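You operate a simulated robot arm through the tools that you are given. There is no shell and no other tool. Be economical: measure what you need, move in short steps, check, and stop when the job is done.

You are at the controls of a simulated robot arm. One attempt, no reset.

TASK
Press the green button marked test three times. Take the label plate in grey and leave it on the steel deck beside the seamer. Put the guide block marked mid on the card marked check. Fetch the can marked berry sample and stand it on the yellow card marked store. Open the drawer marked samples, take the can marked plain sample from the inside of the drawer marked samples and leave it on the teal square board, then shut the samples. Pull the blue drawer marked guides open. The order is free. Set down upright: guide block marked mid, can marked berry sample, can marked plain sample.

The check looks at the end state, three seconds after you hand in, the way a careful person would. Anything else that was tipped, shoved, dropped, spilled or broken makes it a failure.

THE ROBOT
A 6-joint arm with a fingered hand on a trunk, on a base that drives. Base frame: it is fixed to the floor where the robot stands at the start and does not move with it; the origin is under the middle of the robot, x ahead of it, y to its left, z up. Lengths are in cm, angles in degrees, forces in N, time in s.
With the tool pointing down near the work surface it reaches from about 10 to 50 cm from the robot's upright axis, wherever it stands. Its first joint turns from -166.0 to 166.0 degrees. Places, roughly: blue drawer marked guides [160, 270, 70]; can marked berry sample [-175, 125, 100]; can marked plain sample [-175, 100, 75]; card marked check [75, 0, 75]; drawer marked samples [-170, 90, 70]; green button marked test [50, -10, 90]; guide block marked mid [175, 275, 100]; label plate in grey [75, 75, 75]; steel deck beside the seamer [80, 350, 100]; teal square board (15x15x1 cm) [250, -150, 80]; yellow card marked store [-75, 575, 75]. Payload 3.1 kg.
Tool frame: the origin (TCP) lies between the finger pads and is the grasp point; the fingertips stand 2.2 cm ahead of it; z points along the fingers, y is the line along which they close. Largest opening 13.2 cm; the body of the gripper starts 6 cm behind the TCP. The gripper is a hand of 4 fingers: y runs from the thumb to the fingers, the wrist lies at [0, 0, -21.8] in the tool frame.
Orientation is told as [roll, pitch, yaw] about the base's x, y, z axes, in that order, counted from this pose: with the fingers straight down and closing along the base's y, the tool's x points along the base's -x, its y along +y and its z along -z.

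THE INTERFACE
- The arm moves only by the tool servo_tool. Its argument "motion" is a list of rows, each a list of 6 numbers: the shift along the tool's x, y, z in mm, then the turn, a rotation vector about the tool's x, y, z in degrees. In form: [[x, y, z, rx, ry, rz], ...]. A call has 1 to 20 rows; each row is the pose to reach, as a shift and turn from the pose commanded when the call began, along the tool's axes at that moment. Each row takes 0.2 s and may step no farther than 5 cm and 8.6 degrees from the row before; otherwise, the whole call is refused. Where a pose cannot be reached the arm comes as near as it can. A force on the tool above 40 N (or 10 N above the force at the start of the call, whichever is more), or a blocked arm, ends the call early, and 0.2 s more pass. In this call time passes only in rows, and 0.2 s behind the last. It gives the time, the measured TCP pose, the force on the tool (base axes), the opening and the grip force at its end, in the units of the frame above (readings bear some noise), with the torque about the TCP (base axes, N m) and any sound that the robot's microphone picked up.
- Cameras (640 x 400 px; columns grow to the right, rows downward): "scene" is now at [2.15, 12.03, 163.26]; the picture's right is [-0.38, -0.93, 0.00], its down [-0.64, 0.26, -0.72] and it looks along [0.67, -0.27, -0.69] (base axes); focal length 263 px, centre (320, 200). "wrist" rides on the gripper at [5.3, -5.3, -8.4] in the tool frame; the picture's right is [0.71, 0.71, 0.00], its down [-0.53, 0.53, -0.67] and it looks along [-0.47, 0.47, 0.74] (tool axes); focal length 247 px, centre (320, 200). There is no depth. A picture from a camera that has moved, and an enlarged one, comes with that camera's place and axes in the base frame and with its lens. The place of the scene camera against the robot may be out by one fixed shift of up to 1.2 cm in any direction.
- snapshot(camera): a new picture of that camera. It takes no simulated time.
- slide_trunk(by): slides the trunk up (or, below 0, down) by that many cm; the arm and the scene camera ride with it, the base frame stays. It gives what a move gives, with no picture.
- base_move(legs): drives the robot by 1 to 6 legs, each [ahead, left, turn to the left] in cm, cm and degrees, along the robot's own axes; the way and the turn of a leg run together, so that a leg with both is an arc; at most 150 cm and 180 degrees a leg. The arm and the cameras ride along, it lands a little off, and it stops where it bumps. It gives what a move gives.
- set_fingers(finger1, finger2, finger3, thumb_bend): sets how far each is bent, from 0 (flat) to 1 (curled in); at 0.3 the hand is open as for a grip, at 0.7 the pads meet at the TCP. One left out holds its place. A second passes; each finger stops where it meets its share of the squeeze, and holds until it gets a number again. It is the only way to open and close the hand. It gives what a move gives, with no picture; readings hold the bend of each and the force on the fingers (four entries, about 0 where the hand has none), thumb and palm.
- turn_head(pan, tilt): turns the head with the scene camera to pan (to the left, within 155 degrees either way) and tilt (down, from -29 to 69), counted from straight ahead of the robot. It gives what a move gives.
- inspect(camera, box): a new picture of the part [left, top, right, bottom] of that camera's present view, enlarged. It takes no simulated time.
- close_job(): hands the job in; it is judged then, once.

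Go step by step. Nothing tells you exact positions but the pictures and the camera data: compare them with the known pose of the tool, close in by small moves and look again before you grip or let go. The budget is 186 turns and 144 pictures, counting those below and the enlarged ones. Unless the task says otherwise, let go and move clear before handing in, and close with one line.

The tools are called as name(argument=value, ...) on one line, values as JSON. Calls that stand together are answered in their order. servo_tool: Moves the arm, as the interface text tells. Its arguments: {"type":"object","properties":{"motion":{"type":"array"}},"required":["motion"]} The other tools are called the same way: slide_trunk (by) slides the trunk up or down; set_fingers (finger1, finger2, finger3, thumb_bend) moves the fingers one by one; base_move (legs) drives the base; turn_head (pan, tilt) turns the head that bears the scene camera; snapshot (camera) takes a picture; inspect (camera, box) takes an enlarged picture of a part of a camera's view; close_job () hands the job in.

At the start:

```text
t: 0.0
position: [33.52, -2.38, 121.07]
orientation: [0.0, 0.0, -0.1]
force: [-0.3, 0.2, 0.9]
ft_torque: [0.02, 0.0, -0.01]
grip_width: 13.19
grasp_force: 0.0
shape: jaw
bend: [0.3, 0.3, 0.3, 0.3]
finger forces: [0.1, 0.0, 0.0, 0.0, 0.0, 0.0]
trunk travel left (down, up): [-30.0, 8.6]
robot x, y, heading: [-0.39, -0.04, -0.4]
head pan, tilt: [-22.2, 43.9]
```

scene: 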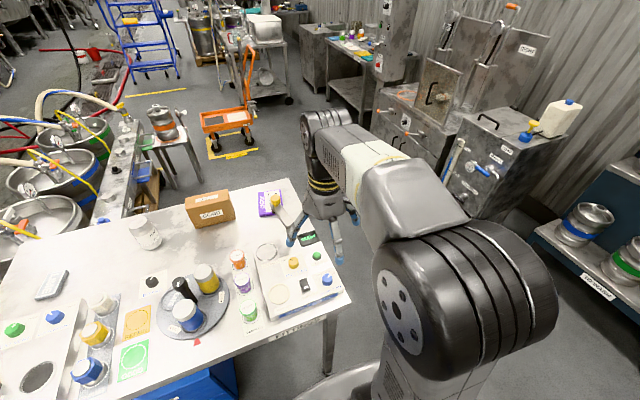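
wrist: 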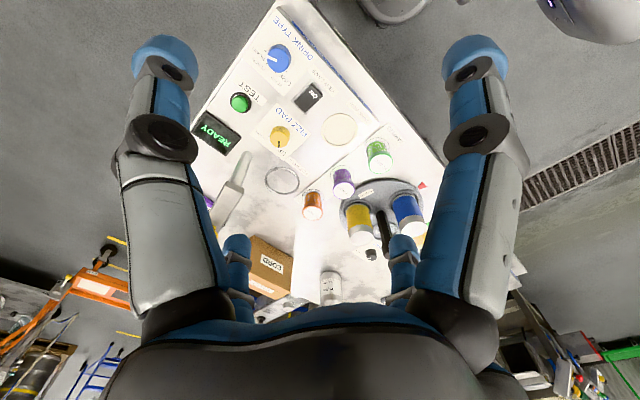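

I see a table ahead with a control panel (green TEST button near the READY display). First I take closer looks at the table from the scene and wrist cameras.

inspect(camera="scene", box=[180, 180, 360, 340])

inspect(camera="scene", box=[0, 180, 200, 400])

inspect(camera="wrist", box=[190, 20, 450, 220])

```text
2.50 times, centred on (270, 260) of scene
camera zoom: at [2.15, 12.03, 163.26], right [-0.38, -0.93, 0.0], down [-0.64, 0.26, -0.72], along [0.67, -0.27, -0.69], focal length 658 px, centre (445, 50)
```

zoom: 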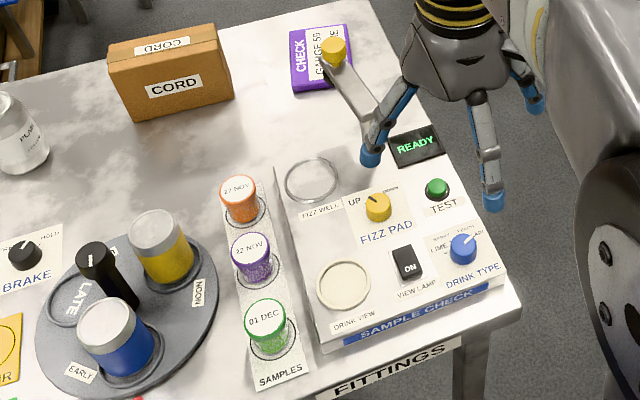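

```text
1.82 times, centred on (100, 290) of scene
camera zoom: at [2.15, 12.03, 163.26], right [-0.38, -0.93, 0.0], down [-0.64, 0.26, -0.72], along [0.67, -0.27, -0.69], focal length 478 px, centre (720, 36)
```

zoom: 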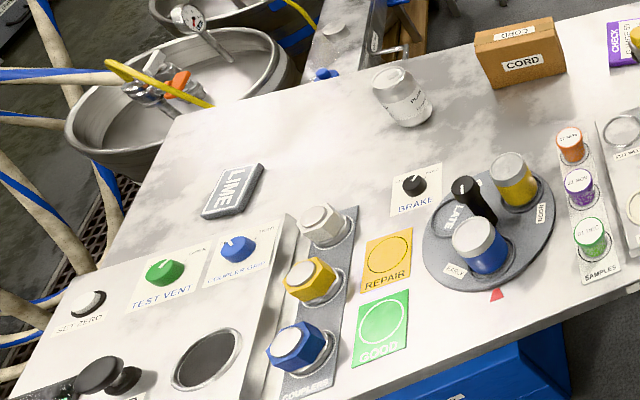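

```text
2.00 times, centred on (320, 120) of wrist
camera zoom: at [28.14, -7.65, 129.44], right [-0.71, 0.71, 0.0], down [0.53, 0.53, 0.67], along [0.47, 0.47, -0.74], focal length 494 px, centre (320, 360)
```

zoom: 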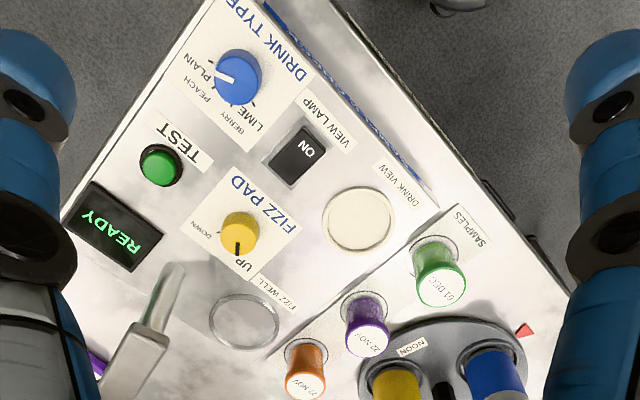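

The green TEST button is about [48, -6.4, 88]. I close the hand into a point and move above it.

set_fingers(finger1=0.7, finger2=0.7, finger3=0.7, thumb_bend=0.7)

servo_tool(motion=[[-40, -10, 30, 0, 0, 0], [-80, -20, 70, 0, 0, 0], [-115, -30, 110, 0, 0, 0], [-145, -40, 150, 0, 0, 0]])

snapshot(camera="wrist")

inspect(camera="scene", box=[240, 160, 400, 300])

```text
t: 1.0
position: [33.53, -2.29, 121.04]
orientation: [-0.1, 0.0, -0.1]
force: [-0.4, 0.2, 0.0]
ft_torque: [0.01, -0.01, -0.01]
grip_width: 0.0
grasp_force: 0.1
shape: fingers
bend: [0.69, 0.69, 0.69, 0.69]
finger forces: [0.0, 0.0, 0.0, 0.1, 0.0, 0.0]
trunk travel left (down, up): [-30.0, 8.6]
robot x, y, heading: [-0.13, -0.07, -0.1]
head pan, tilt: [-22.2, 43.9]
```

```text
refused: row 1 steps farther than a row can; nothing moved
```

```text
138 pictures are left
camera wrist: at [28.14, -7.65, 129.44], right [-0.71, 0.71, 0.0], down [0.53, 0.53, 0.67], along [0.47, 0.47, -0.74], focal length 247 px, centre (320, 200)
```

wrist: 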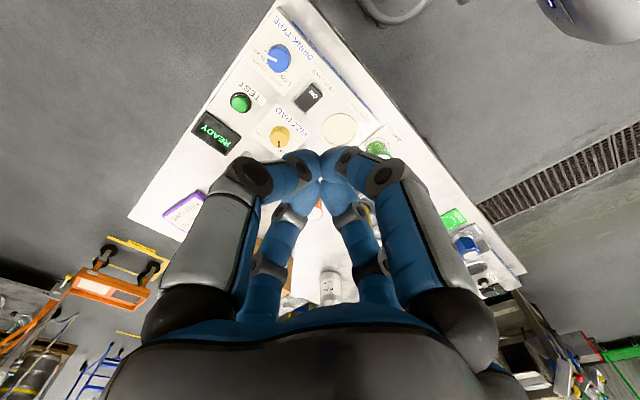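

```text
2.86 times, centred on (320, 230) of scene
camera zoom: at [2.15, 12.03, 163.26], right [-0.38, -0.93, 0.0], down [-0.64, 0.26, -0.72], along [0.67, -0.27, -0.69], focal length 752 px, centre (320, 114)
```

zoom: 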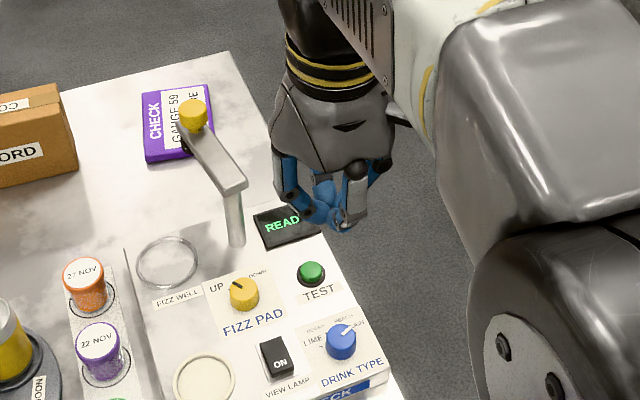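

The fingers are joined. I move in smaller rows.

servo_tool(motion=[[-30, -8, 30, 0, 0, 0], [-60, -16, 60, 0, 0, 0], [-90, -25, 90, 0, 0, 0], [-115, -32, 115, 0, 0, 0], [-145, -40, 140, 0, 0, 0], [-145, -40, 170, 0, 0, 0]])

snapshot(camera="wrist")

inspect(camera="scene", box=[240, 160, 400, 300])

```text
t: 2.4
position: [47.96, -6.37, 104.09]
orientation: [0.0, -0.1, -0.1]
force: [-0.1, -0.1, -0.6]
ft_torque: [0.0, -0.02, 0.0]
grip_width: 0.0
grasp_force: 0.0
shape: fingers
bend: [0.69, 0.69, 0.69, 0.69]
finger forces: [0.0, 0.1, 0.1, 0.0, 0.0, 0.1]
trunk travel left (down, up): [-30.0, 8.6]
robot x, y, heading: [0.32, 0.01, -0.2]
head pan, tilt: [-22.2, 43.9]
```

```text
136 pictures are left
camera wrist: at [42.6, -11.74, 112.45], right [-0.71, 0.71, 0.0], down [0.53, 0.53, 0.67], along [0.47, 0.47, -0.74], focal length 247 px, centre (320, 200)
```

wrist: 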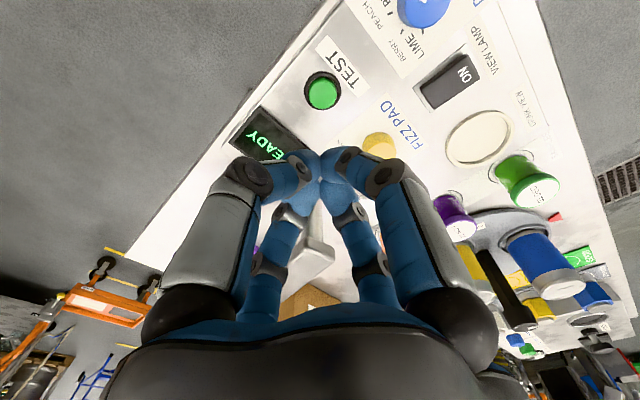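

```text
2.86 times, centred on (320, 230) of scene
camera zoom: at [2.12, 12.04, 163.26], right [-0.38, -0.93, 0.0], down [-0.64, 0.26, -0.72], along [0.67, -0.27, -0.69], focal length 752 px, centre (320, 114)
```

zoom: 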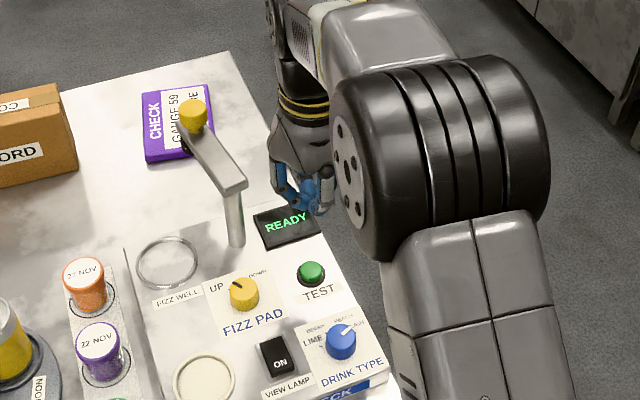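

Triangulation puts the button top at about [47.7, -6.4, 89.5]. I descend to a couple of cm above it.

servo_tool(motion=[[3, 0, 30, 0, 0, 0], [3, 0, 60, 0, 0, 0], [3, 0, 90, 0, 0, 0], [3, 0, 105, 0, 0, 0]])

snapshot(camera="wrist")

inspect(camera="scene", box=[240, 160, 400, 300])

```text
t: 3.4
position: [47.7, -6.44, 93.68]
orientation: [0.1, 0.0, -0.1]
force: [-0.1, -0.2, -0.2]
ft_torque: [0.01, -0.01, -0.01]
grip_width: 0.0
grasp_force: 0.1
shape: fingers
bend: [0.69, 0.69, 0.69, 0.69]
finger forces: [0.1, 0.0, 0.0, 0.0, 0.0, 0.1]
trunk travel left (down, up): [-30.0, 8.6]
robot x, y, heading: [-0.04, 0.05, -0.0]
head pan, tilt: [-22.2, 43.9]
```

```text
134 pictures are left
camera wrist: at [42.36, -11.77, 102.05], right [-0.71, 0.71, 0.0], down [0.53, 0.52, 0.67], along [0.47, 0.47, -0.74], focal length 247 px, centre (320, 200)
```

wrist: 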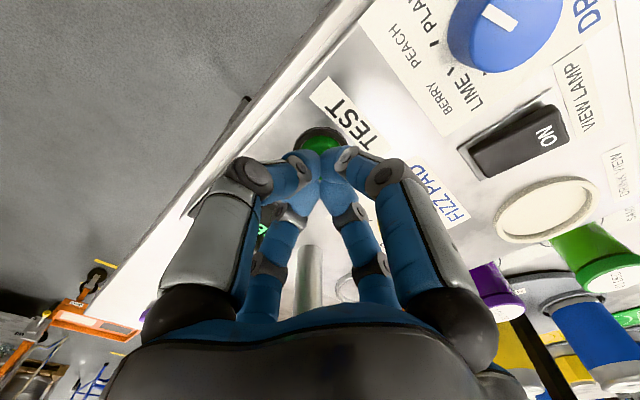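

```text
2.86 times, centred on (320, 230) of scene
camera zoom: at [2.17, 12.02, 163.26], right [-0.38, -0.93, 0.0], down [-0.64, 0.26, -0.72], along [0.67, -0.27, -0.69], focal length 752 px, centre (320, 114)
```

zoom: 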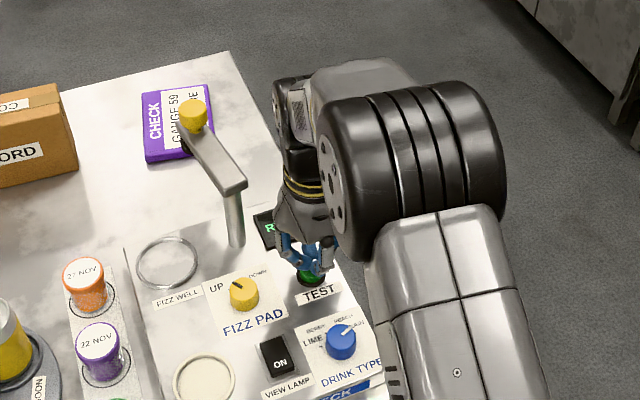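

The fingertips are right over the button. I press slowly and listen.

servo_tool(motion=[[0, 0, 5, 0, 0, 0], [0, 0, 10, 0, 0, 0], [0, 0, 14, 0, 0, 0], [0, 0, 17, 0, 0, 0], [0, 0, 19, 0, 0, 0], [0, 0, 21, 0, 0, 0]])

```text
t: 4.8
position: [47.7, -6.37, 91.79]
orientation: [0.0, -0.4, -0.1]
force: [2.6, -0.7, 25.4]
ft_torque: [-0.01, -0.04, -0.01]
grip_width: 0.02
grasp_force: 16.5
shape: fingers
bend: [0.69, 0.69, 0.69, 0.7]
finger forces: [9.4, 7.3, 9.1, 0.0, 7.3, 0.0]
trunk travel left (down, up): [-30.0, 8.6]
robot x, y, heading: [-0.21, 0.09, -0.0]
head pan, tilt: [-22.2, 43.9]
heard: click
```

One click heard. I lift fully and press again.

servo_tool(motion=[[0, 0, -5, 0, 0, 0], [0, 0, -12, 0, 0, 0], [0, 0, -20, 0, 0, 0], [0, 0, -20, 0, 0, 0]])

snapshot(camera="wrist")

```text
t: 5.8
position: [47.67, -6.41, 93.31]
orientation: [0.0, 0.1, -0.1]
force: [0.4, 0.7, -0.6]
ft_torque: [0.01, 0.01, 0.03]
grip_width: 0.01
grasp_force: 0.2
shape: fingers
bend: [0.69, 0.69, 0.69, 0.69]
finger forces: [0.1, 0.0, 0.1, 0.0, 0.0, 0.1]
trunk travel left (down, up): [-30.0, 8.6]
robot x, y, heading: [0.24, -0.09, 0.1]
head pan, tilt: [-22.2, 43.9]
```

```text
132 pictures are left
camera wrist: at [42.34, -11.7, 101.82], right [-0.71, 0.71, 0.0], down [0.53, 0.52, 0.67], along [0.47, 0.47, -0.74], focal length 247 px, centre (320, 200)
```

wrist: 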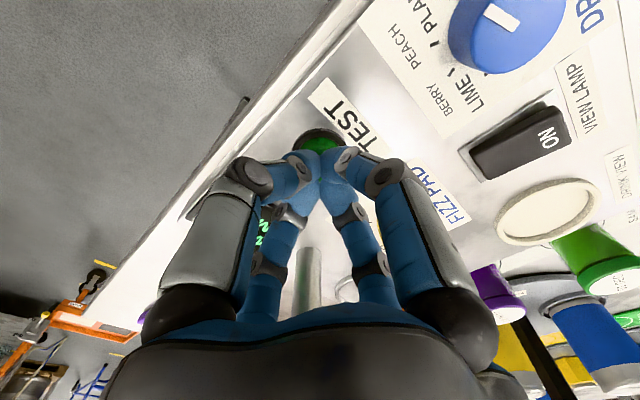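

The button is released; second press.

servo_tool(motion=[[0, 0, 5, 0, 0, 0], [0, 0, 10, 0, 0, 0], [0, 0, 14, 0, 0, 0], [0, 0, 17, 0, 0, 0], [0, 0, 20, 0, 0, 0]])

servo_tool(motion=[[0, 0, -5, 0, 0, 0], [0, 0, -12, 0, 0, 0], [0, 0, -20, 0, 0, 0], [0, 0, -20, 0, 0, 0]])

```text
t: 7.0
position: [47.84, -6.29, 91.82]
orientation: [-0.2, -0.5, -0.1]
force: [0.9, 1.8, 25.0]
ft_torque: [0.01, -0.01, 0.02]
grip_width: 0.03
grasp_force: 16.6
shape: fingers
bend: [0.69, 0.69, 0.69, 0.7]
finger forces: [9.0, 7.6, 8.3, 0.0, 7.9, 0.0]
trunk travel left (down, up): [-30.0, 8.6]
robot x, y, heading: [-0.24, 0.01, -0.1]
head pan, tilt: [-22.2, 43.9]
heard: click
```

```text
t: 8.0
position: [47.79, -6.37, 93.55]
orientation: [0.0, 0.1, -0.1]
force: [-0.1, -0.1, -0.6]
ft_torque: [-0.01, 0.02, 0.02]
grip_width: 0.0
grasp_force: 0.1
shape: fingers
bend: [0.69, 0.69, 0.69, 0.69]
finger forces: [0.0, 0.0, 0.0, 0.1, 0.0, 0.1]
trunk travel left (down, up): [-30.0, 8.6]
robot x, y, heading: [0.01, -0.0, -0.0]
head pan, tilt: [-22.2, 43.9]
```

Second click heard. Third press, then retreat upward.

servo_tool(motion=[[0, 0, 5, 0, 0, 0], [0, 0, 10, 0, 0, 0], [0, 0, 14, 0, 0, 0], [0, 0, 17, 0, 0, 0], [0, 0, 20, 0, 0, 0]])

servo_tool(motion=[[0, 0, -5, 0, 0, 0], [0, 0, -20, 0, 0, 0], [0, 0, -50, 0, 0, 0], [0, 0, -90, 0, 0, 0], [0, 0, -130, 0, 0, 0], [30, 0, -170, 0, 0, 0], [60, 0, -210, 0, 0, 0], [90, 0, -240, 0, 0, 0], [120, 0, -270, 0, 0, 0]])

inspect(camera="scene", box=[200, 160, 360, 300])

```text
t: 9.2
position: [47.95, -6.36, 91.74]
orientation: [0.0, -0.6, -0.1]
force: [4.8, 3.6, 26.9]
ft_torque: [0.05, -0.12, -0.02]
grip_width: 0.02
grasp_force: 19.0
shape: fingers
bend: [0.69, 0.69, 0.69, 0.7]
finger forces: [9.1, 8.4, 10.8, 0.0, 9.1, 0.0]
trunk travel left (down, up): [-30.0, 8.6]
robot x, y, heading: [0.09, 0.24, 0.2]
head pan, tilt: [-22.2, 43.9]
heard: click
```

```text
t: 11.2
position: [35.8, -6.5, 117.97]
orientation: [-0.1, -0.1, -0.2]
force: [0.2, 0.0, -0.9]
ft_torque: [0.0, -0.02, 0.02]
grip_width: 0.01
grasp_force: 0.0
shape: fingers
bend: [0.69, 0.69, 0.69, 0.69]
finger forces: [0.0, 0.0, 0.0, 0.1, 0.0, 0.0]
trunk travel left (down, up): [-30.0, 8.6]
robot x, y, heading: [0.39, 0.17, 0.3]
head pan, tilt: [-22.2, 43.9]
```

```text
2.86 times, centred on (280, 230) of scene
camera zoom: at [1.98, 12.05, 163.26], right [-0.38, -0.93, 0.0], down [-0.64, 0.26, -0.72], along [0.67, -0.27, -0.69], focal length 752 px, centre (434, 114)
```

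zoom: 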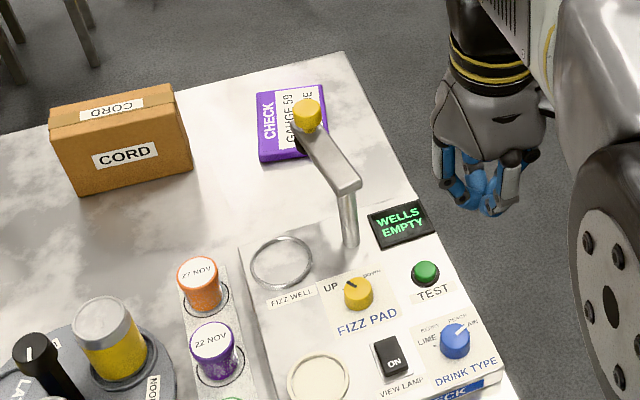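

Three presses are done (display reads WELLS EMPTY). Now I look around to map the surroundings.

turn_head(pan=60, tilt=25)

snapshot(camera="scene")

turn_head(pan=140, tilt=25)

snapshot(camera="scene")

turn_head(pan=-45, tilt=25)

snapshot(camera="scene")

```text
t: 12.8
position: [35.93, -6.61, 117.98]
orientation: [0.1, 0.0, -0.2]
force: [0.1, 0.4, -0.2]
ft_torque: [0.01, 0.02, -0.04]
grip_width: 0.0
grasp_force: 0.0
shape: fingers
bend: [0.69, 0.69, 0.69, 0.69]
finger forces: [0.0, 0.1, 0.1, 0.0, 0.0, 0.0]
trunk travel left (down, up): [-30.0, 8.6]
robot x, y, heading: [0.09, -0.09, 0.1]
head pan, tilt: [60.0, 25.0]
```

```text
130 pictures are left
camera scene: at [-0.84, 23.11, 166.16], right [0.87, -0.5, 0.0], down [-0.21, -0.37, -0.91], along [0.45, 0.78, -0.42], focal length 263 px, centre (320, 200)
```

scene: 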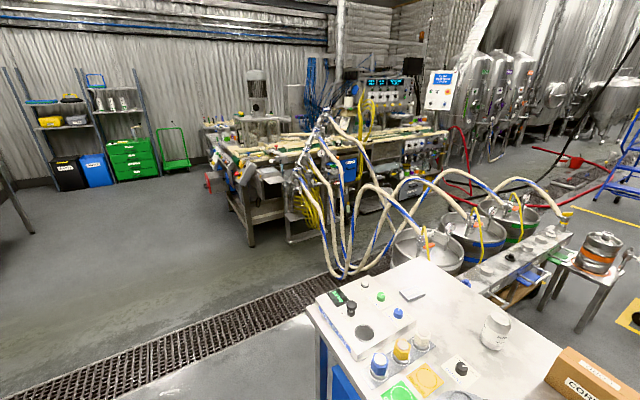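

```text
t: 14.3
position: [36.03, -6.6, 117.97]
orientation: [0.1, -0.1, -0.1]
force: [-0.6, -0.8, 0.2]
ft_torque: [0.0, 0.0, 0.0]
grip_width: 0.0
grasp_force: 0.1
shape: fingers
bend: [0.69, 0.69, 0.69, 0.69]
finger forces: [0.0, 0.1, 0.0, 0.1, 0.1, 0.0]
trunk travel left (down, up): [-30.0, 8.6]
robot x, y, heading: [0.22, -0.63, 0.1]
head pan, tilt: [140.0, 25.0]
```

```text
129 pictures are left
camera scene: at [-12.51, 21.07, 166.16], right [0.64, 0.77, 0.0], down [0.32, -0.27, -0.91], along [-0.69, 0.58, -0.42], focal length 263 px, centre (320, 200)
```

scene: 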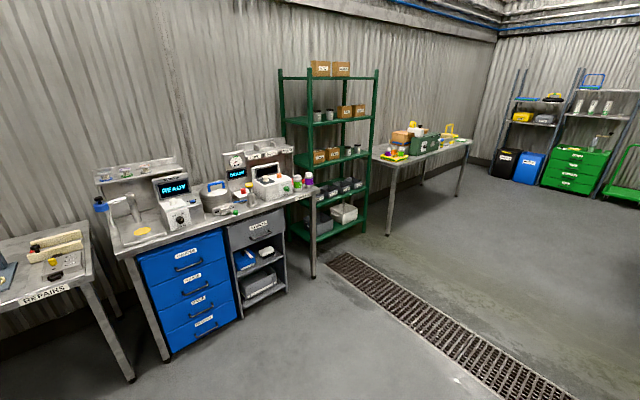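

```text
t: 17.0
position: [35.99, -6.61, 118.03]
orientation: [-0.1, 0.0, -0.1]
force: [-0.1, 0.1, 0.2]
ft_torque: [-0.03, 0.02, 0.02]
grip_width: 0.0
grasp_force: 0.2
shape: fingers
bend: [0.69, 0.69, 0.69, 0.69]
finger forces: [0.0, 0.0, 0.0, 0.0, 0.0, 0.0]
trunk travel left (down, up): [-30.0, 8.6]
robot x, y, heading: [0.22, -0.06, 0.1]
head pan, tilt: [-45.0, 25.0]
```

```text
128 pictures are left
camera scene: at [1.06, 8.62, 166.16], right [-0.71, -0.71, 0.0], down [-0.3, 0.3, -0.91], along [0.64, -0.64, -0.42], focal length 263 px, centre (320, 200)
```

scene: 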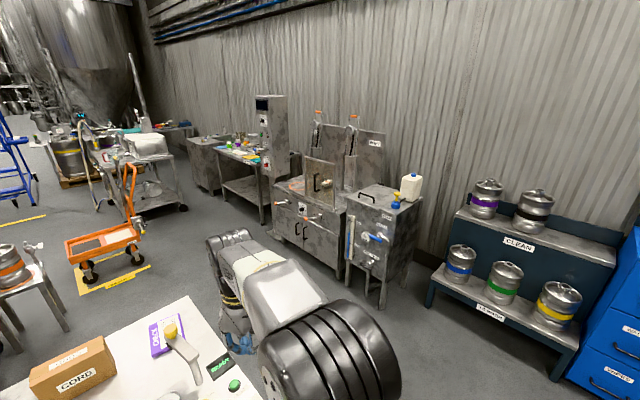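

The grey LIME plate is about [81.5, 81, 76], out of reach from the front, so I drive round to the table's left end and face it.

base_move(legs=[[0, 132, 0], [0, 0, -90], [0, 79, 0]])

turn_head(pan=0, tilt=45)

snapshot(camera="scene")

snapshot(camera="wrist")

```text
t: 30.8
position: [67.9, 94.92, 118.04]
orientation: [-0.1, 0.0, -88.2]
force: [-0.9, 0.2, -0.3]
ft_torque: [0.0, 0.02, 0.03]
grip_width: 0.0
grasp_force: 0.0
shape: fingers
bend: [0.69, 0.69, 0.69, 0.69]
finger forces: [0.0, 0.0, 0.0, 0.0, 0.1, 0.0]
trunk travel left (down, up): [-30.0, 8.6]
robot x, y, heading: [73.2, 130.94, -87.8]
head pan, tilt: [-45.0, 25.0]
stopped in leg 3: the robot was blocked; the commanded pose is now the measured one
```

```text
t: 31.9
position: [67.95, 95.07, 118.01]
orientation: [0.0, 0.1, -88.3]
force: [-0.9, 0.3, -0.2]
ft_torque: [0.01, -0.03, 0.0]
grip_width: 0.01
grasp_force: 0.0
shape: fingers
bend: [0.69, 0.69, 0.69, 0.69]
finger forces: [0.1, 0.1, 0.1, 0.0, 0.1, 0.0]
trunk travel left (down, up): [-30.0, 8.6]
robot x, y, heading: [73.13, 131.14, -88.0]
head pan, tilt: [0.0, 45.0]
```

```text
127 pictures are left
camera scene: at [88.55, 129.85, 163.11], right [-1.0, -0.03, 0.0], down [-0.02, 0.71, -0.71], along [0.02, -0.71, -0.71], focal length 263 px, centre (320, 200)
```

scene: 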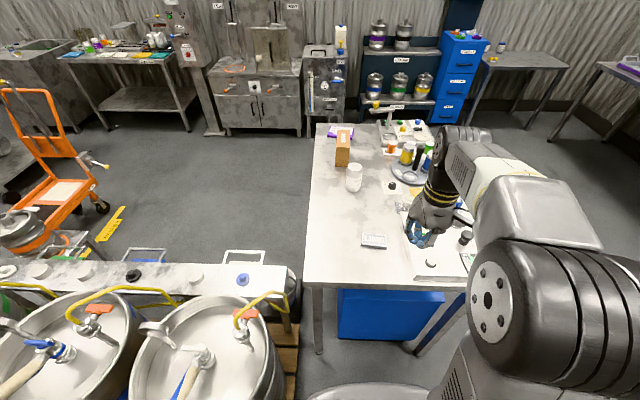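

```text
126 pictures are left
camera wrist: at [62.31, 100.13, 126.32], right [0.68, 0.73, 0.0], down [0.54, -0.51, 0.67], along [0.49, -0.46, -0.74], focal length 247 px, centre (320, 200)
```

wrist: 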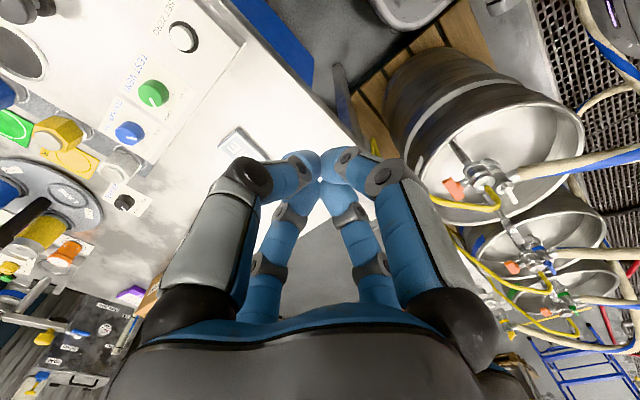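

The table top is actually near z=88 (triangulated), so the plate is about [71, 74.5, 89]. I back off the pallet slightly and move ahead.

base_move(legs=[[0, -1.5, 0], [10, 0, -1.5]])

set_fingers(finger1=0.3, finger2=0.3, finger3=0.3, thumb_bend=0.3)

snapshot(camera="wrist")

inspect(camera="scene", box=[280, 180, 480, 320])

```text
t: 33.4
position: [65.64, 84.87, 117.94]
orientation: [0.0, 0.0, -89.6]
force: [-0.7, -0.9, 0.1]
ft_torque: [0.04, -0.03, 0.02]
grip_width: 0.0
grasp_force: 0.0
shape: fingers
bend: [0.69, 0.69, 0.69, 0.69]
finger forces: [0.1, 0.0, 0.0, 0.1, 0.0, 0.1]
trunk travel left (down, up): [-30.0, 8.6]
robot x, y, heading: [71.9, 121.32, -89.8]
head pan, tilt: [0.0, 45.0]
```

```text
t: 34.4
position: [65.74, 85.08, 117.95]
orientation: [0.0, -0.1, -89.6]
force: [0.1, 0.2, -0.5]
ft_torque: [0.03, 0.01, -0.04]
grip_width: 8.76
grasp_force: 0.1
shape: fingers
bend: [0.3, 0.3, 0.3, 0.3]
finger forces: [0.1, 0.0, 0.0, 0.0, 0.0, 0.1]
trunk travel left (down, up): [-30.0, 8.6]
robot x, y, heading: [72.05, 120.94, -89.2]
head pan, tilt: [0.0, 45.0]
```

```text
125 pictures are left
camera wrist: at [60.26, 90.3, 126.32], right [0.7, 0.71, 0.0], down [0.53, -0.52, 0.67], along [0.48, -0.47, -0.74], focal length 247 px, centre (320, 200)
```

wrist: 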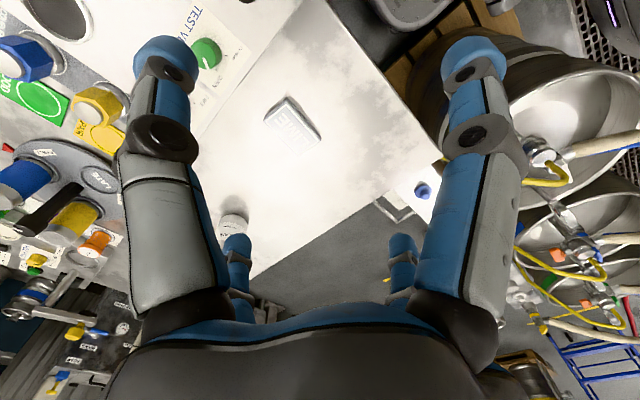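

```text
2.86 times, centred on (380, 250) of scene
camera zoom: at [87.26, 119.35, 163.1], right [-1.0, -0.01, 0.0], down [-0.01, 0.71, -0.71], along [0.01, -0.71, -0.71], focal length 752 px, centre (149, 57)
```

zoom: 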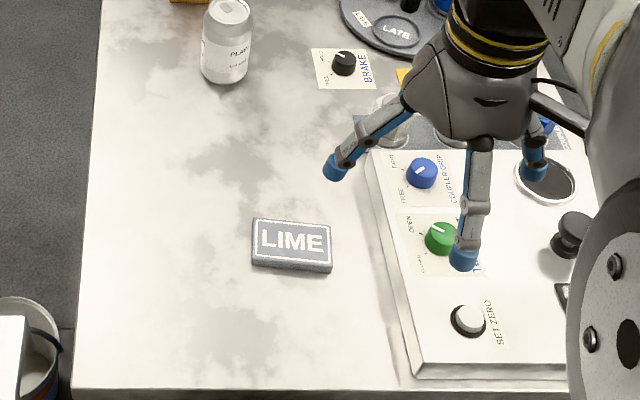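

The plate is a ~9x4 cm slab, about [69.5, 75.2]. I move the open hand above it.

servo_tool(motion=[[-30, 10, 30, 0, 0, 0], [-60, 25, 60, 0, 0, 0], [-85, 35, 90, 0, 0, 0], [-98, 40, 120, 0, 0, 0]])

snapshot(camera="wrist")

inspect(camera="scene", box=[280, 180, 480, 320])

```text
t: 35.4
position: [69.75, 75.08, 105.98]
orientation: [0.0, -0.1, -89.6]
force: [-0.4, -0.3, -0.7]
ft_torque: [-0.04, -0.01, 0.01]
grip_width: 8.77
grasp_force: 0.0
shape: fingers
bend: [0.3, 0.3, 0.3, 0.3]
finger forces: [0.1, 0.0, 0.0, 0.0, 0.0, 0.0]
trunk travel left (down, up): [-30.0, 8.6]
robot x, y, heading: [72.22, 120.88, -89.5]
head pan, tilt: [0.0, 45.0]
```

```text
123 pictures are left
camera wrist: at [64.52, 80.4, 114.43], right [0.7, 0.71, 0.0], down [0.53, -0.52, 0.67], along [0.48, -0.47, -0.74], focal length 247 px, centre (320, 200)
```

wrist: 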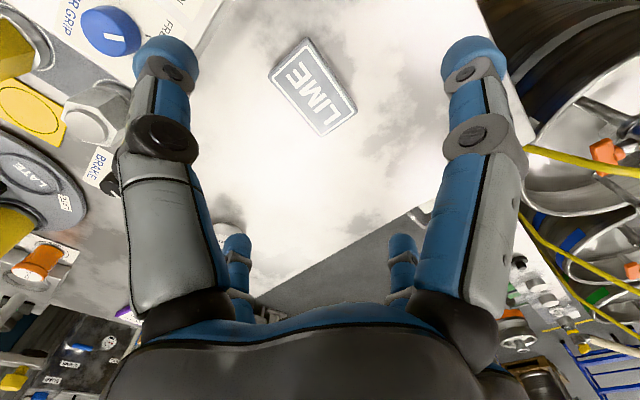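

```text
2.86 times, centred on (380, 250) of scene
camera zoom: at [87.26, 119.29, 163.1], right [-1.0, -0.01, 0.0], down [-0.01, 0.71, -0.71], along [0.01, -0.71, -0.71], focal length 752 px, centre (149, 57)
```

zoom: 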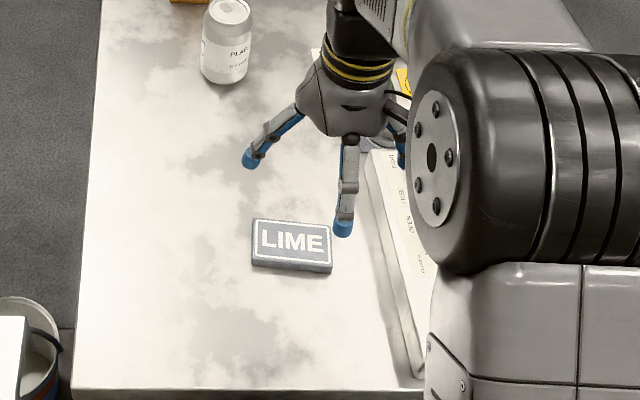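

I refine above the plate and turn ~7° to align with it, descending to a few cm above.

servo_tool(motion=[[-12, 6, 40, 0, 0, 3], [-24, 12, 80, 0, 0, 7], [-24, 12, 90, 0, 0, 7]])

snapshot(camera="wrist")

inspect(camera="scene", box=[300, 190, 440, 290])

```text
t: 36.2
position: [70.7, 72.64, 96.89]
orientation: [0.0, -0.1, -96.8]
force: [0.3, -0.4, 0.0]
ft_torque: [0.01, -0.01, -0.02]
grip_width: 8.72
grasp_force: 0.0
shape: fingers
bend: [0.3, 0.3, 0.3, 0.3]
finger forces: [0.0, 0.0, 0.0, 0.1, 0.1, 0.0]
trunk travel left (down, up): [-30.0, 8.6]
robot x, y, heading: [72.01, 120.92, -89.5]
head pan, tilt: [0.0, 45.0]
```

```text
121 pictures are left
camera wrist: at [66.03, 78.54, 105.25], right [0.78, 0.62, 0.0], down [0.46, -0.58, 0.67], along [0.41, -0.53, -0.74], focal length 247 px, centre (320, 200)
```

wrist: 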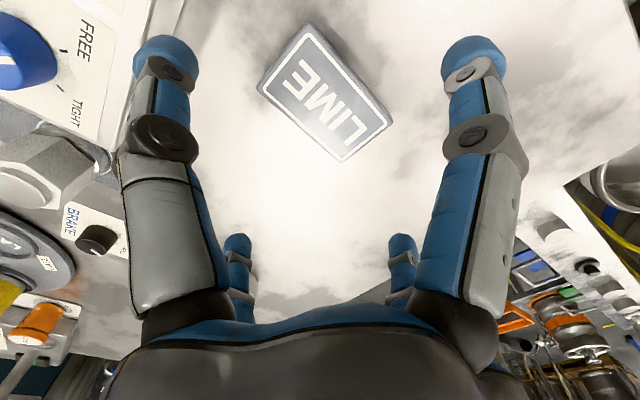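

```text
4.00 times, centred on (370, 240) of scene
camera zoom: at [87.25, 119.39, 163.1], right [-1.0, -0.01, 0.0], down [-0.01, 0.71, -0.71], along [0.01, -0.71, -0.71], focal length 1052 px, centre (120, 40)
```

zoom: 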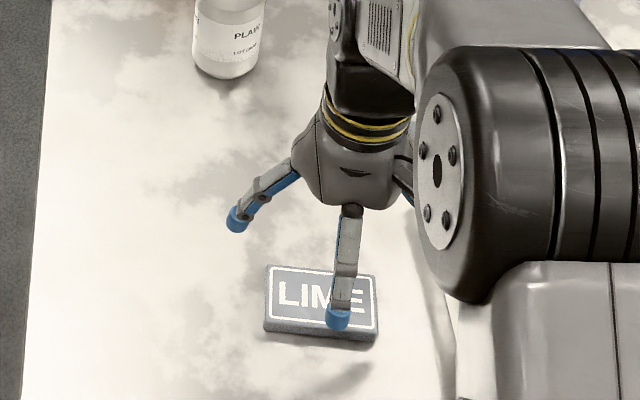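

Size scaling suggests the plate top is near z=81. I correct and descend to TCP z≈86 and look.

servo_tool(motion=[[-2, 7, 30, 0, 0, 0], [-2, 7, 60, 0, 0, 0], [-2, 7, 85, 0, 0, 0], [-2, 7, 105, 0, 0, 0]])

snapshot(camera="wrist")

inspect(camera="scene", box=[300, 190, 440, 290])

```text
t: 37.2
position: [71.46, 72.38, 87.89]
orientation: [0.1, -0.7, -96.5]
force: [1.3, 8.1, 20.1]
ft_torque: [0.26, 0.17, -0.07]
grip_width: 9.15
grasp_force: 10.3
shape: fingers
bend: [0.27, 0.29, 0.3, 0.29]
finger forces: [4.9, 4.7, 4.1, 0.0, 6.9, 0.0]
trunk travel left (down, up): [-30.0, 8.6]
robot x, y, heading: [72.12, 121.07, -89.6]
head pan, tilt: [0.0, 45.0]
stopped in row 4: the force on the tool passed its limit at 54 N (the readings are from after the stop); the commanded pose is now the measured one
```

```text
119 pictures are left
camera wrist: at [66.8, 78.39, 96.19], right [0.78, 0.62, -0.01], down [0.46, -0.57, 0.68], along [0.41, -0.53, -0.74], focal length 247 px, centre (320, 200)
```

wrist: 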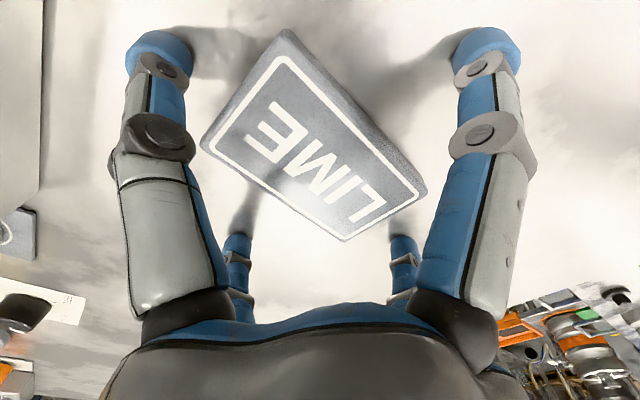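

```text
4.00 times, centred on (370, 240) of scene
camera zoom: at [87.25, 119.56, 163.12], right [-1.0, -0.01, 0.0], down [-0.01, 0.71, -0.71], along [0.01, -0.71, -0.71], focal length 1052 px, centre (120, 40)
```

zoom: 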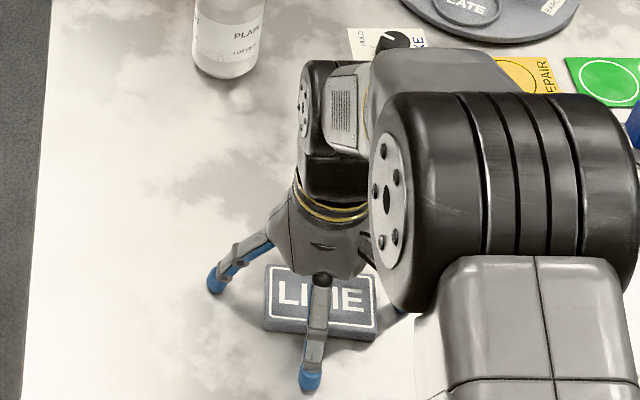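

The fingertips touched the table at TCP z≈87.9, so the table is near 85.7 and the plate sits ~1.9 cm off in each tool axis. I lift a little and shift.

servo_tool(motion=[[0, 0, -15, 0, 0, 0], [10, -9, -15, 0, 0, 0], [19, -18, -15, 0, 0, 0]])

snapshot(camera="wrist")

```text
t: 38.0
position: [70.1, 74.37, 89.17]
orientation: [0.1, -0.6, -96.6]
force: [-0.1, -0.1, -0.2]
ft_torque: [0.0, 0.01, 0.0]
grip_width: 8.85
grasp_force: 0.1
shape: fingers
bend: [0.3, 0.3, 0.3, 0.3]
finger forces: [0.1, 0.0, 0.0, 0.0, 0.1, 0.0]
trunk travel left (down, up): [-30.0, 8.6]
robot x, y, heading: [72.0, 120.91, -89.8]
head pan, tilt: [0.0, 45.0]
```

```text
117 pictures are left
camera wrist: at [65.32, 80.4, 97.54], right [0.78, 0.62, -0.01], down [0.46, -0.58, 0.67], along [0.41, -0.53, -0.74], focal length 247 px, centre (320, 200)
```

wrist: 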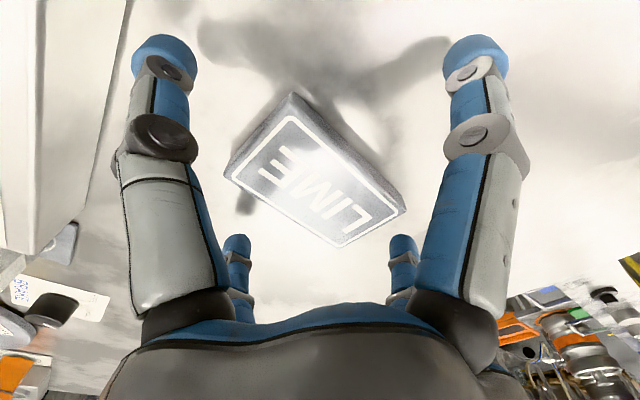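

The plate is now centred. I lower and close partially.

servo_tool(motion=[[0, -4, 4, 0, 0, 0], [0, -4, 9, 0, 0, 0]])

set_fingers(finger1=0.42, finger2=0.42, finger3=0.42, thumb_bend=0.42)

snapshot(camera="wrist")

```text
t: 38.6
position: [69.74, 74.33, 88.24]
orientation: [0.0, -0.6, -96.6]
force: [-0.4, 0.4, 0.4]
ft_torque: [-0.02, 0.03, -0.01]
grip_width: 8.83
grasp_force: 0.1
shape: fingers
bend: [0.3, 0.3, 0.3, 0.3]
finger forces: [0.1, 0.1, 0.1, 0.0, 0.0, 0.0]
trunk travel left (down, up): [-30.0, 8.6]
robot x, y, heading: [72.01, 121.01, -89.6]
head pan, tilt: [0.0, 45.0]
```

```text
t: 39.6
position: [69.61, 74.5, 88.52]
orientation: [0.1, -1.0, -96.7]
force: [-1.1, -5.0, 34.1]
ft_torque: [0.68, 0.09, 0.03]
grip_width: 7.15
grasp_force: 17.2
shape: fingers
bend: [0.37, 0.38, 0.4, 0.39]
finger forces: [13.7, 7.6, 2.7, 0.0, 10.3, 0.0]
trunk travel left (down, up): [-30.0, 8.6]
robot x, y, heading: [72.15, 121.18, -89.5]
head pan, tilt: [0.0, 45.0]
```

```text
116 pictures are left
camera wrist: at [64.91, 80.46, 96.8], right [0.78, 0.62, -0.01], down [0.46, -0.57, 0.68], along [0.41, -0.54, -0.73], focal length 247 px, centre (320, 200)
```

wrist: 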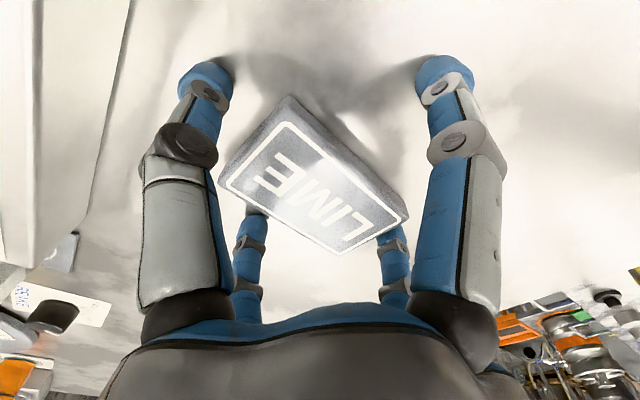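

The tips get lower while closing and push on the table; I raise a bit and close further.

servo_tool(motion=[[0, 0, -4, 0, 0, 0], [0, 0, -9, 0, 0, 0]])

set_fingers(finger1=0.46, finger2=0.6, finger3=0.46, thumb_bend=0.46)

snapshot(camera="wrist")

```text
t: 40.2
position: [69.63, 74.46, 88.96]
orientation: [0.1, -0.4, -96.6]
force: [-0.3, -0.4, -0.1]
ft_torque: [0.06, -0.01, 0.03]
grip_width: 6.03
grasp_force: 0.0
shape: fingers
bend: [0.42, 0.42, 0.42, 0.42]
finger forces: [0.0, 0.1, 0.0, 0.2, 0.0, 0.0]
trunk travel left (down, up): [-30.0, 8.6]
robot x, y, heading: [71.92, 120.66, -89.6]
head pan, tilt: [0.0, 45.0]
```

```text
t: 41.2
position: [69.69, 74.36, 89.23]
orientation: [0.1, -0.6, -96.6]
force: [0.1, -0.7, 0.6]
ft_torque: [0.01, -0.04, -0.01]
grip_width: 5.81
grasp_force: 7.1
shape: fingers
bend: [0.46, 0.49, 0.46, 0.41]
finger forces: [0.0, 7.7, 0.0, 0.1, 7.7, 0.0]
trunk travel left (down, up): [-30.0, 8.6]
robot x, y, heading: [72.07, 121.24, -89.7]
head pan, tilt: [0.0, 45.0]
```

```text
115 pictures are left
camera wrist: at [64.88, 80.38, 97.49], right [0.78, 0.62, -0.01], down [0.46, -0.58, 0.67], along [0.41, -0.53, -0.74], focal length 247 px, centre (320, 200)
```

wrist: 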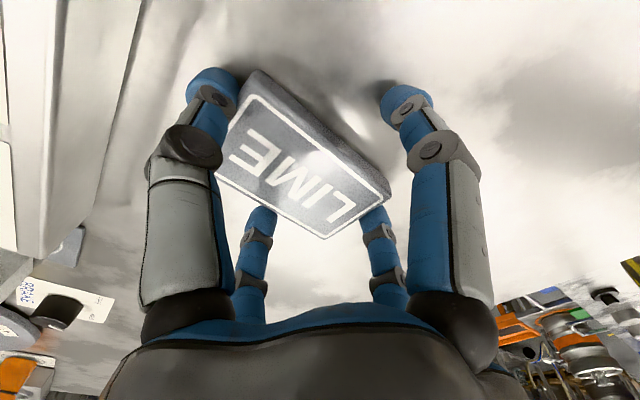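

Finger 2 and thumb already pinch the plate lengthwise. I add fingers 1 and 3.

set_fingers(finger1=0.65, finger2=0.6, finger3=0.65, thumb_bend=0.6)

snapshot(camera="wrist")

```text
t: 42.2
position: [69.57, 74.38, 89.17]
orientation: [0.0, -0.5, -96.6]
force: [0.3, -0.3, 0.4]
ft_torque: [-0.04, 0.0, 0.02]
grip_width: 4.3
grasp_force: 19.6
shape: fingers
bend: [0.59, 0.48, 0.5, 0.44]
finger forces: [3.9, 10.1, 9.0, 0.0, 15.1, 0.0]
trunk travel left (down, up): [-30.0, 8.6]
robot x, y, heading: [72.06, 121.12, -89.4]
head pan, tilt: [0.0, 45.0]
```

```text
114 pictures are left
camera wrist: at [64.88, 80.39, 97.49], right [0.78, 0.62, -0.01], down [0.46, -0.58, 0.67], along [0.41, -0.53, -0.74], focal length 247 px, centre (320, 200)
```

wrist: 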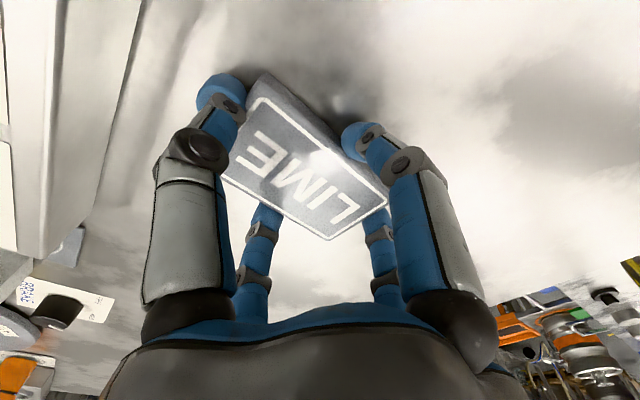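

All four fingers hold it. I lift.

servo_tool(motion=[[0, 0, -15, 0, 0, 0], [0, 0, -30, 0, 0, 0], [0, 0, -60, 0, 0, 0], [0, 0, -90, 0, 0, 0]])

snapshot(camera="wrist")

turn_head(pan=150, tilt=25)

snapshot(camera="scene")

```text
t: 43.2
position: [69.81, 74.48, 98.3]
orientation: [0.1, -0.6, -96.6]
force: [-0.3, 0.3, 0.8]
ft_torque: [-0.02, 0.0, -0.04]
grip_width: 4.26
grasp_force: 19.4
shape: fingers
bend: [0.59, 0.48, 0.5, 0.44]
finger forces: [4.0, 10.3, 9.1, 0.0, 14.9, 0.0]
trunk travel left (down, up): [-30.0, 8.6]
robot x, y, heading: [71.75, 120.85, -89.6]
head pan, tilt: [0.0, 45.0]
```

```text
113 pictures are left
camera wrist: at [65.05, 80.55, 106.57], right [0.78, 0.62, -0.01], down [0.46, -0.58, 0.67], along [0.41, -0.53, -0.74], focal length 247 px, centre (320, 200)
```

wrist: 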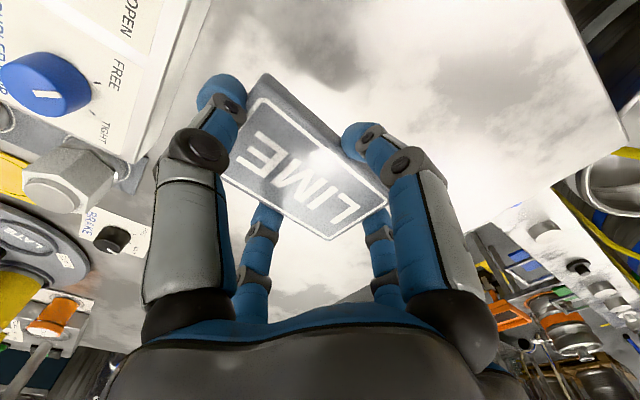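

```text
t: 45.5
position: [69.81, 74.51, 98.17]
orientation: [0.1, -0.6, -96.5]
force: [0.6, 0.2, -1.0]
ft_torque: [0.01, 0.01, 0.03]
grip_width: 4.31
grasp_force: 18.8
shape: fingers
bend: [0.59, 0.48, 0.5, 0.44]
finger forces: [4.0, 10.3, 9.1, 0.1, 14.9, 0.0]
trunk travel left (down, up): [-30.0, 8.6]
robot x, y, heading: [72.24, 120.93, -89.6]
head pan, tilt: [150.0, 25.0]
```

```text
112 pictures are left
camera scene: at [91.74, 135.5, 166.16], right [0.87, -0.49, 0.0], down [-0.21, -0.37, -0.91], along [0.45, 0.79, -0.42], focal length 263 px, centre (320, 200)
```

scene: 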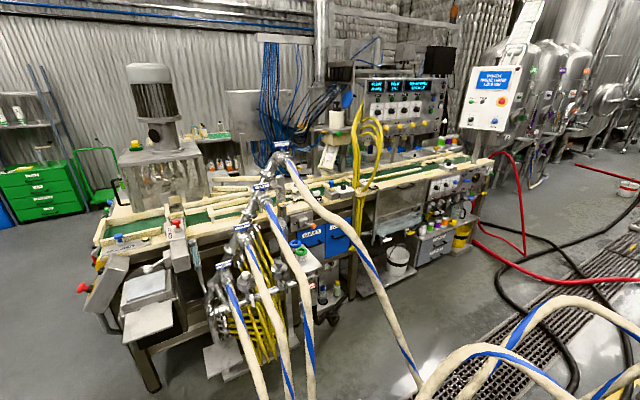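

The plate is held well. I zoom on the conveyor line to find the deck, drawers, and guide block.

inspect(camera="scene", box=[70, 120, 250, 360])

inspect(camera="scene", box=[230, 140, 400, 300])

```text
1.67 times, centred on (160, 240) of scene
camera zoom: at [91.74, 135.5, 166.16], right [0.87, -0.49, 0.0], down [-0.21, -0.37, -0.91], along [0.45, 0.79, -0.42], focal length 438 px, centre (587, 133)
```

zoom: 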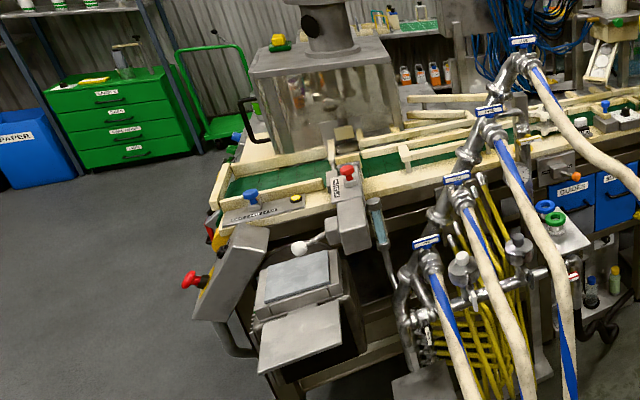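

```text
2.50 times, centred on (315, 220) of scene
camera zoom: at [91.74, 135.5, 166.16], right [0.87, -0.49, 0.0], down [-0.21, -0.37, -0.91], along [0.45, 0.79, -0.42], focal length 658 px, centre (332, 150)
```

zoom: 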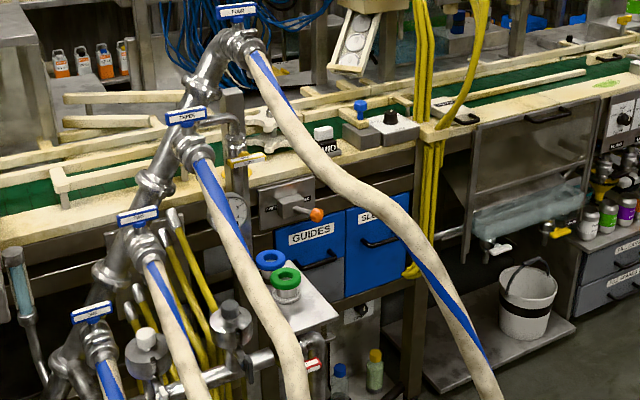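

I raise and retract the arm, then drive round to the left end of the line at about (-30, 330), facing +x.

servo_tool(motion=[[10, 0, -40, 0, 0, 0], [20, 0, -80, 0, 0, 0], [40, 0, -120, 0, 0, 0], [70, 0, -160, 0, 0, 0], [100, 0, -200, 0, 0, 0], [130, 0, -220, 0, 0, 0]])

base_move(legs=[[-12, 0, 0], [0, -102, 0], [-150, 0, 0], [-47, 0, 0], [0, 0, 90]])

turn_head(pan=0, tilt=30)

snapshot(camera="scene")

```text
t: 47.0
position: [71.42, 88.01, 120.09]
orientation: [0.1, -0.7, -96.7]
force: [0.2, -0.4, -1.3]
ft_torque: [-0.02, -0.01, 0.0]
grip_width: 4.23
grasp_force: 18.4
shape: fingers
bend: [0.59, 0.48, 0.5, 0.44]
finger forces: [3.9, 10.5, 9.0, 0.0, 14.5, 0.0]
trunk travel left (down, up): [-30.0, 8.6]
robot x, y, heading: [71.86, 120.75, -89.6]
head pan, tilt: [150.0, 25.0]
```

```text
t: 66.3
position: [1.44, 328.07, 120.04]
orientation: [0.2, -0.7, -4.8]
force: [-0.1, 0.0, -0.8]
ft_torque: [0.0, 0.0, 0.0]
grip_width: 4.23
grasp_force: 19.3
shape: fingers
bend: [0.6, 0.48, 0.5, 0.44]
finger forces: [3.9, 10.5, 9.0, 0.0, 14.4, 0.0]
trunk travel left (down, up): [-30.0, 8.6]
robot x, y, heading: [-31.66, 327.71, 1.9]
head pan, tilt: [150.0, 25.0]
```

```text
t: 68.6
position: [1.58, 328.05, 119.93]
orientation: [0.1, -0.7, -4.8]
force: [0.2, 0.2, -0.9]
ft_torque: [0.01, 0.03, -0.01]
grip_width: 4.22
grasp_force: 19.1
shape: fingers
bend: [0.6, 0.48, 0.5, 0.44]
finger forces: [3.8, 10.5, 8.9, 0.1, 14.5, 0.0]
trunk travel left (down, up): [-30.0, 8.6]
robot x, y, heading: [-31.44, 327.72, 1.9]
head pan, tilt: [0.0, 30.0]
```

```text
109 pictures are left
camera scene: at [-28.6, 342.96, 165.36], right [0.04, -1.0, 0.0], down [-0.5, -0.02, -0.87], along [0.87, 0.03, -0.5], focal length 263 px, centre (320, 200)
```

scene: 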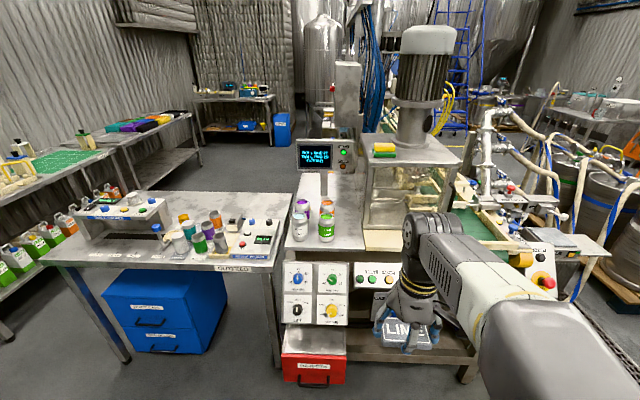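

The steel deck beside the seamer is visible with some cans on it. I zoom to choose a free spot.

inspect(camera="scene", box=[260, 120, 440, 270])

inspect(camera="scene", box=[260, 240, 480, 390])

```text
2.67 times, centred on (350, 195) of scene
camera zoom: at [-28.6, 342.96, 165.36], right [0.04, -1.0, 0.0], down [-0.5, -0.02, -0.87], along [0.87, 0.03, -0.5], focal length 702 px, centre (240, 213)
```

zoom: 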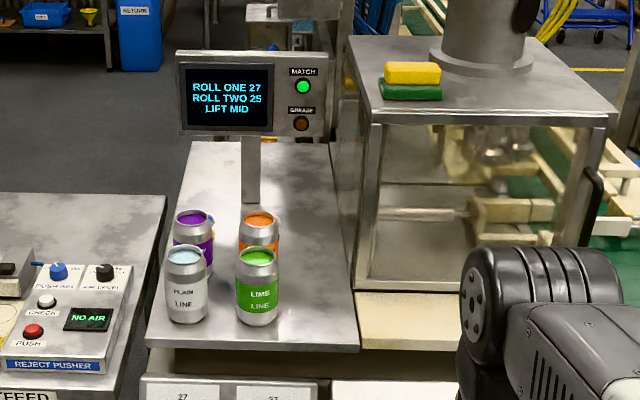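

```text
2.67 times, centred on (370, 315) of scene
camera zoom: at [-28.6, 342.96, 165.36], right [0.04, -1.0, 0.0], down [-0.5, -0.02, -0.87], along [0.87, 0.03, -0.5], focal length 702 px, centre (187, -107)
```

zoom: 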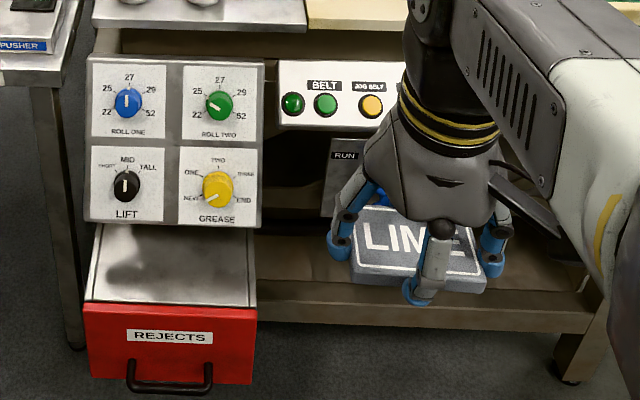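

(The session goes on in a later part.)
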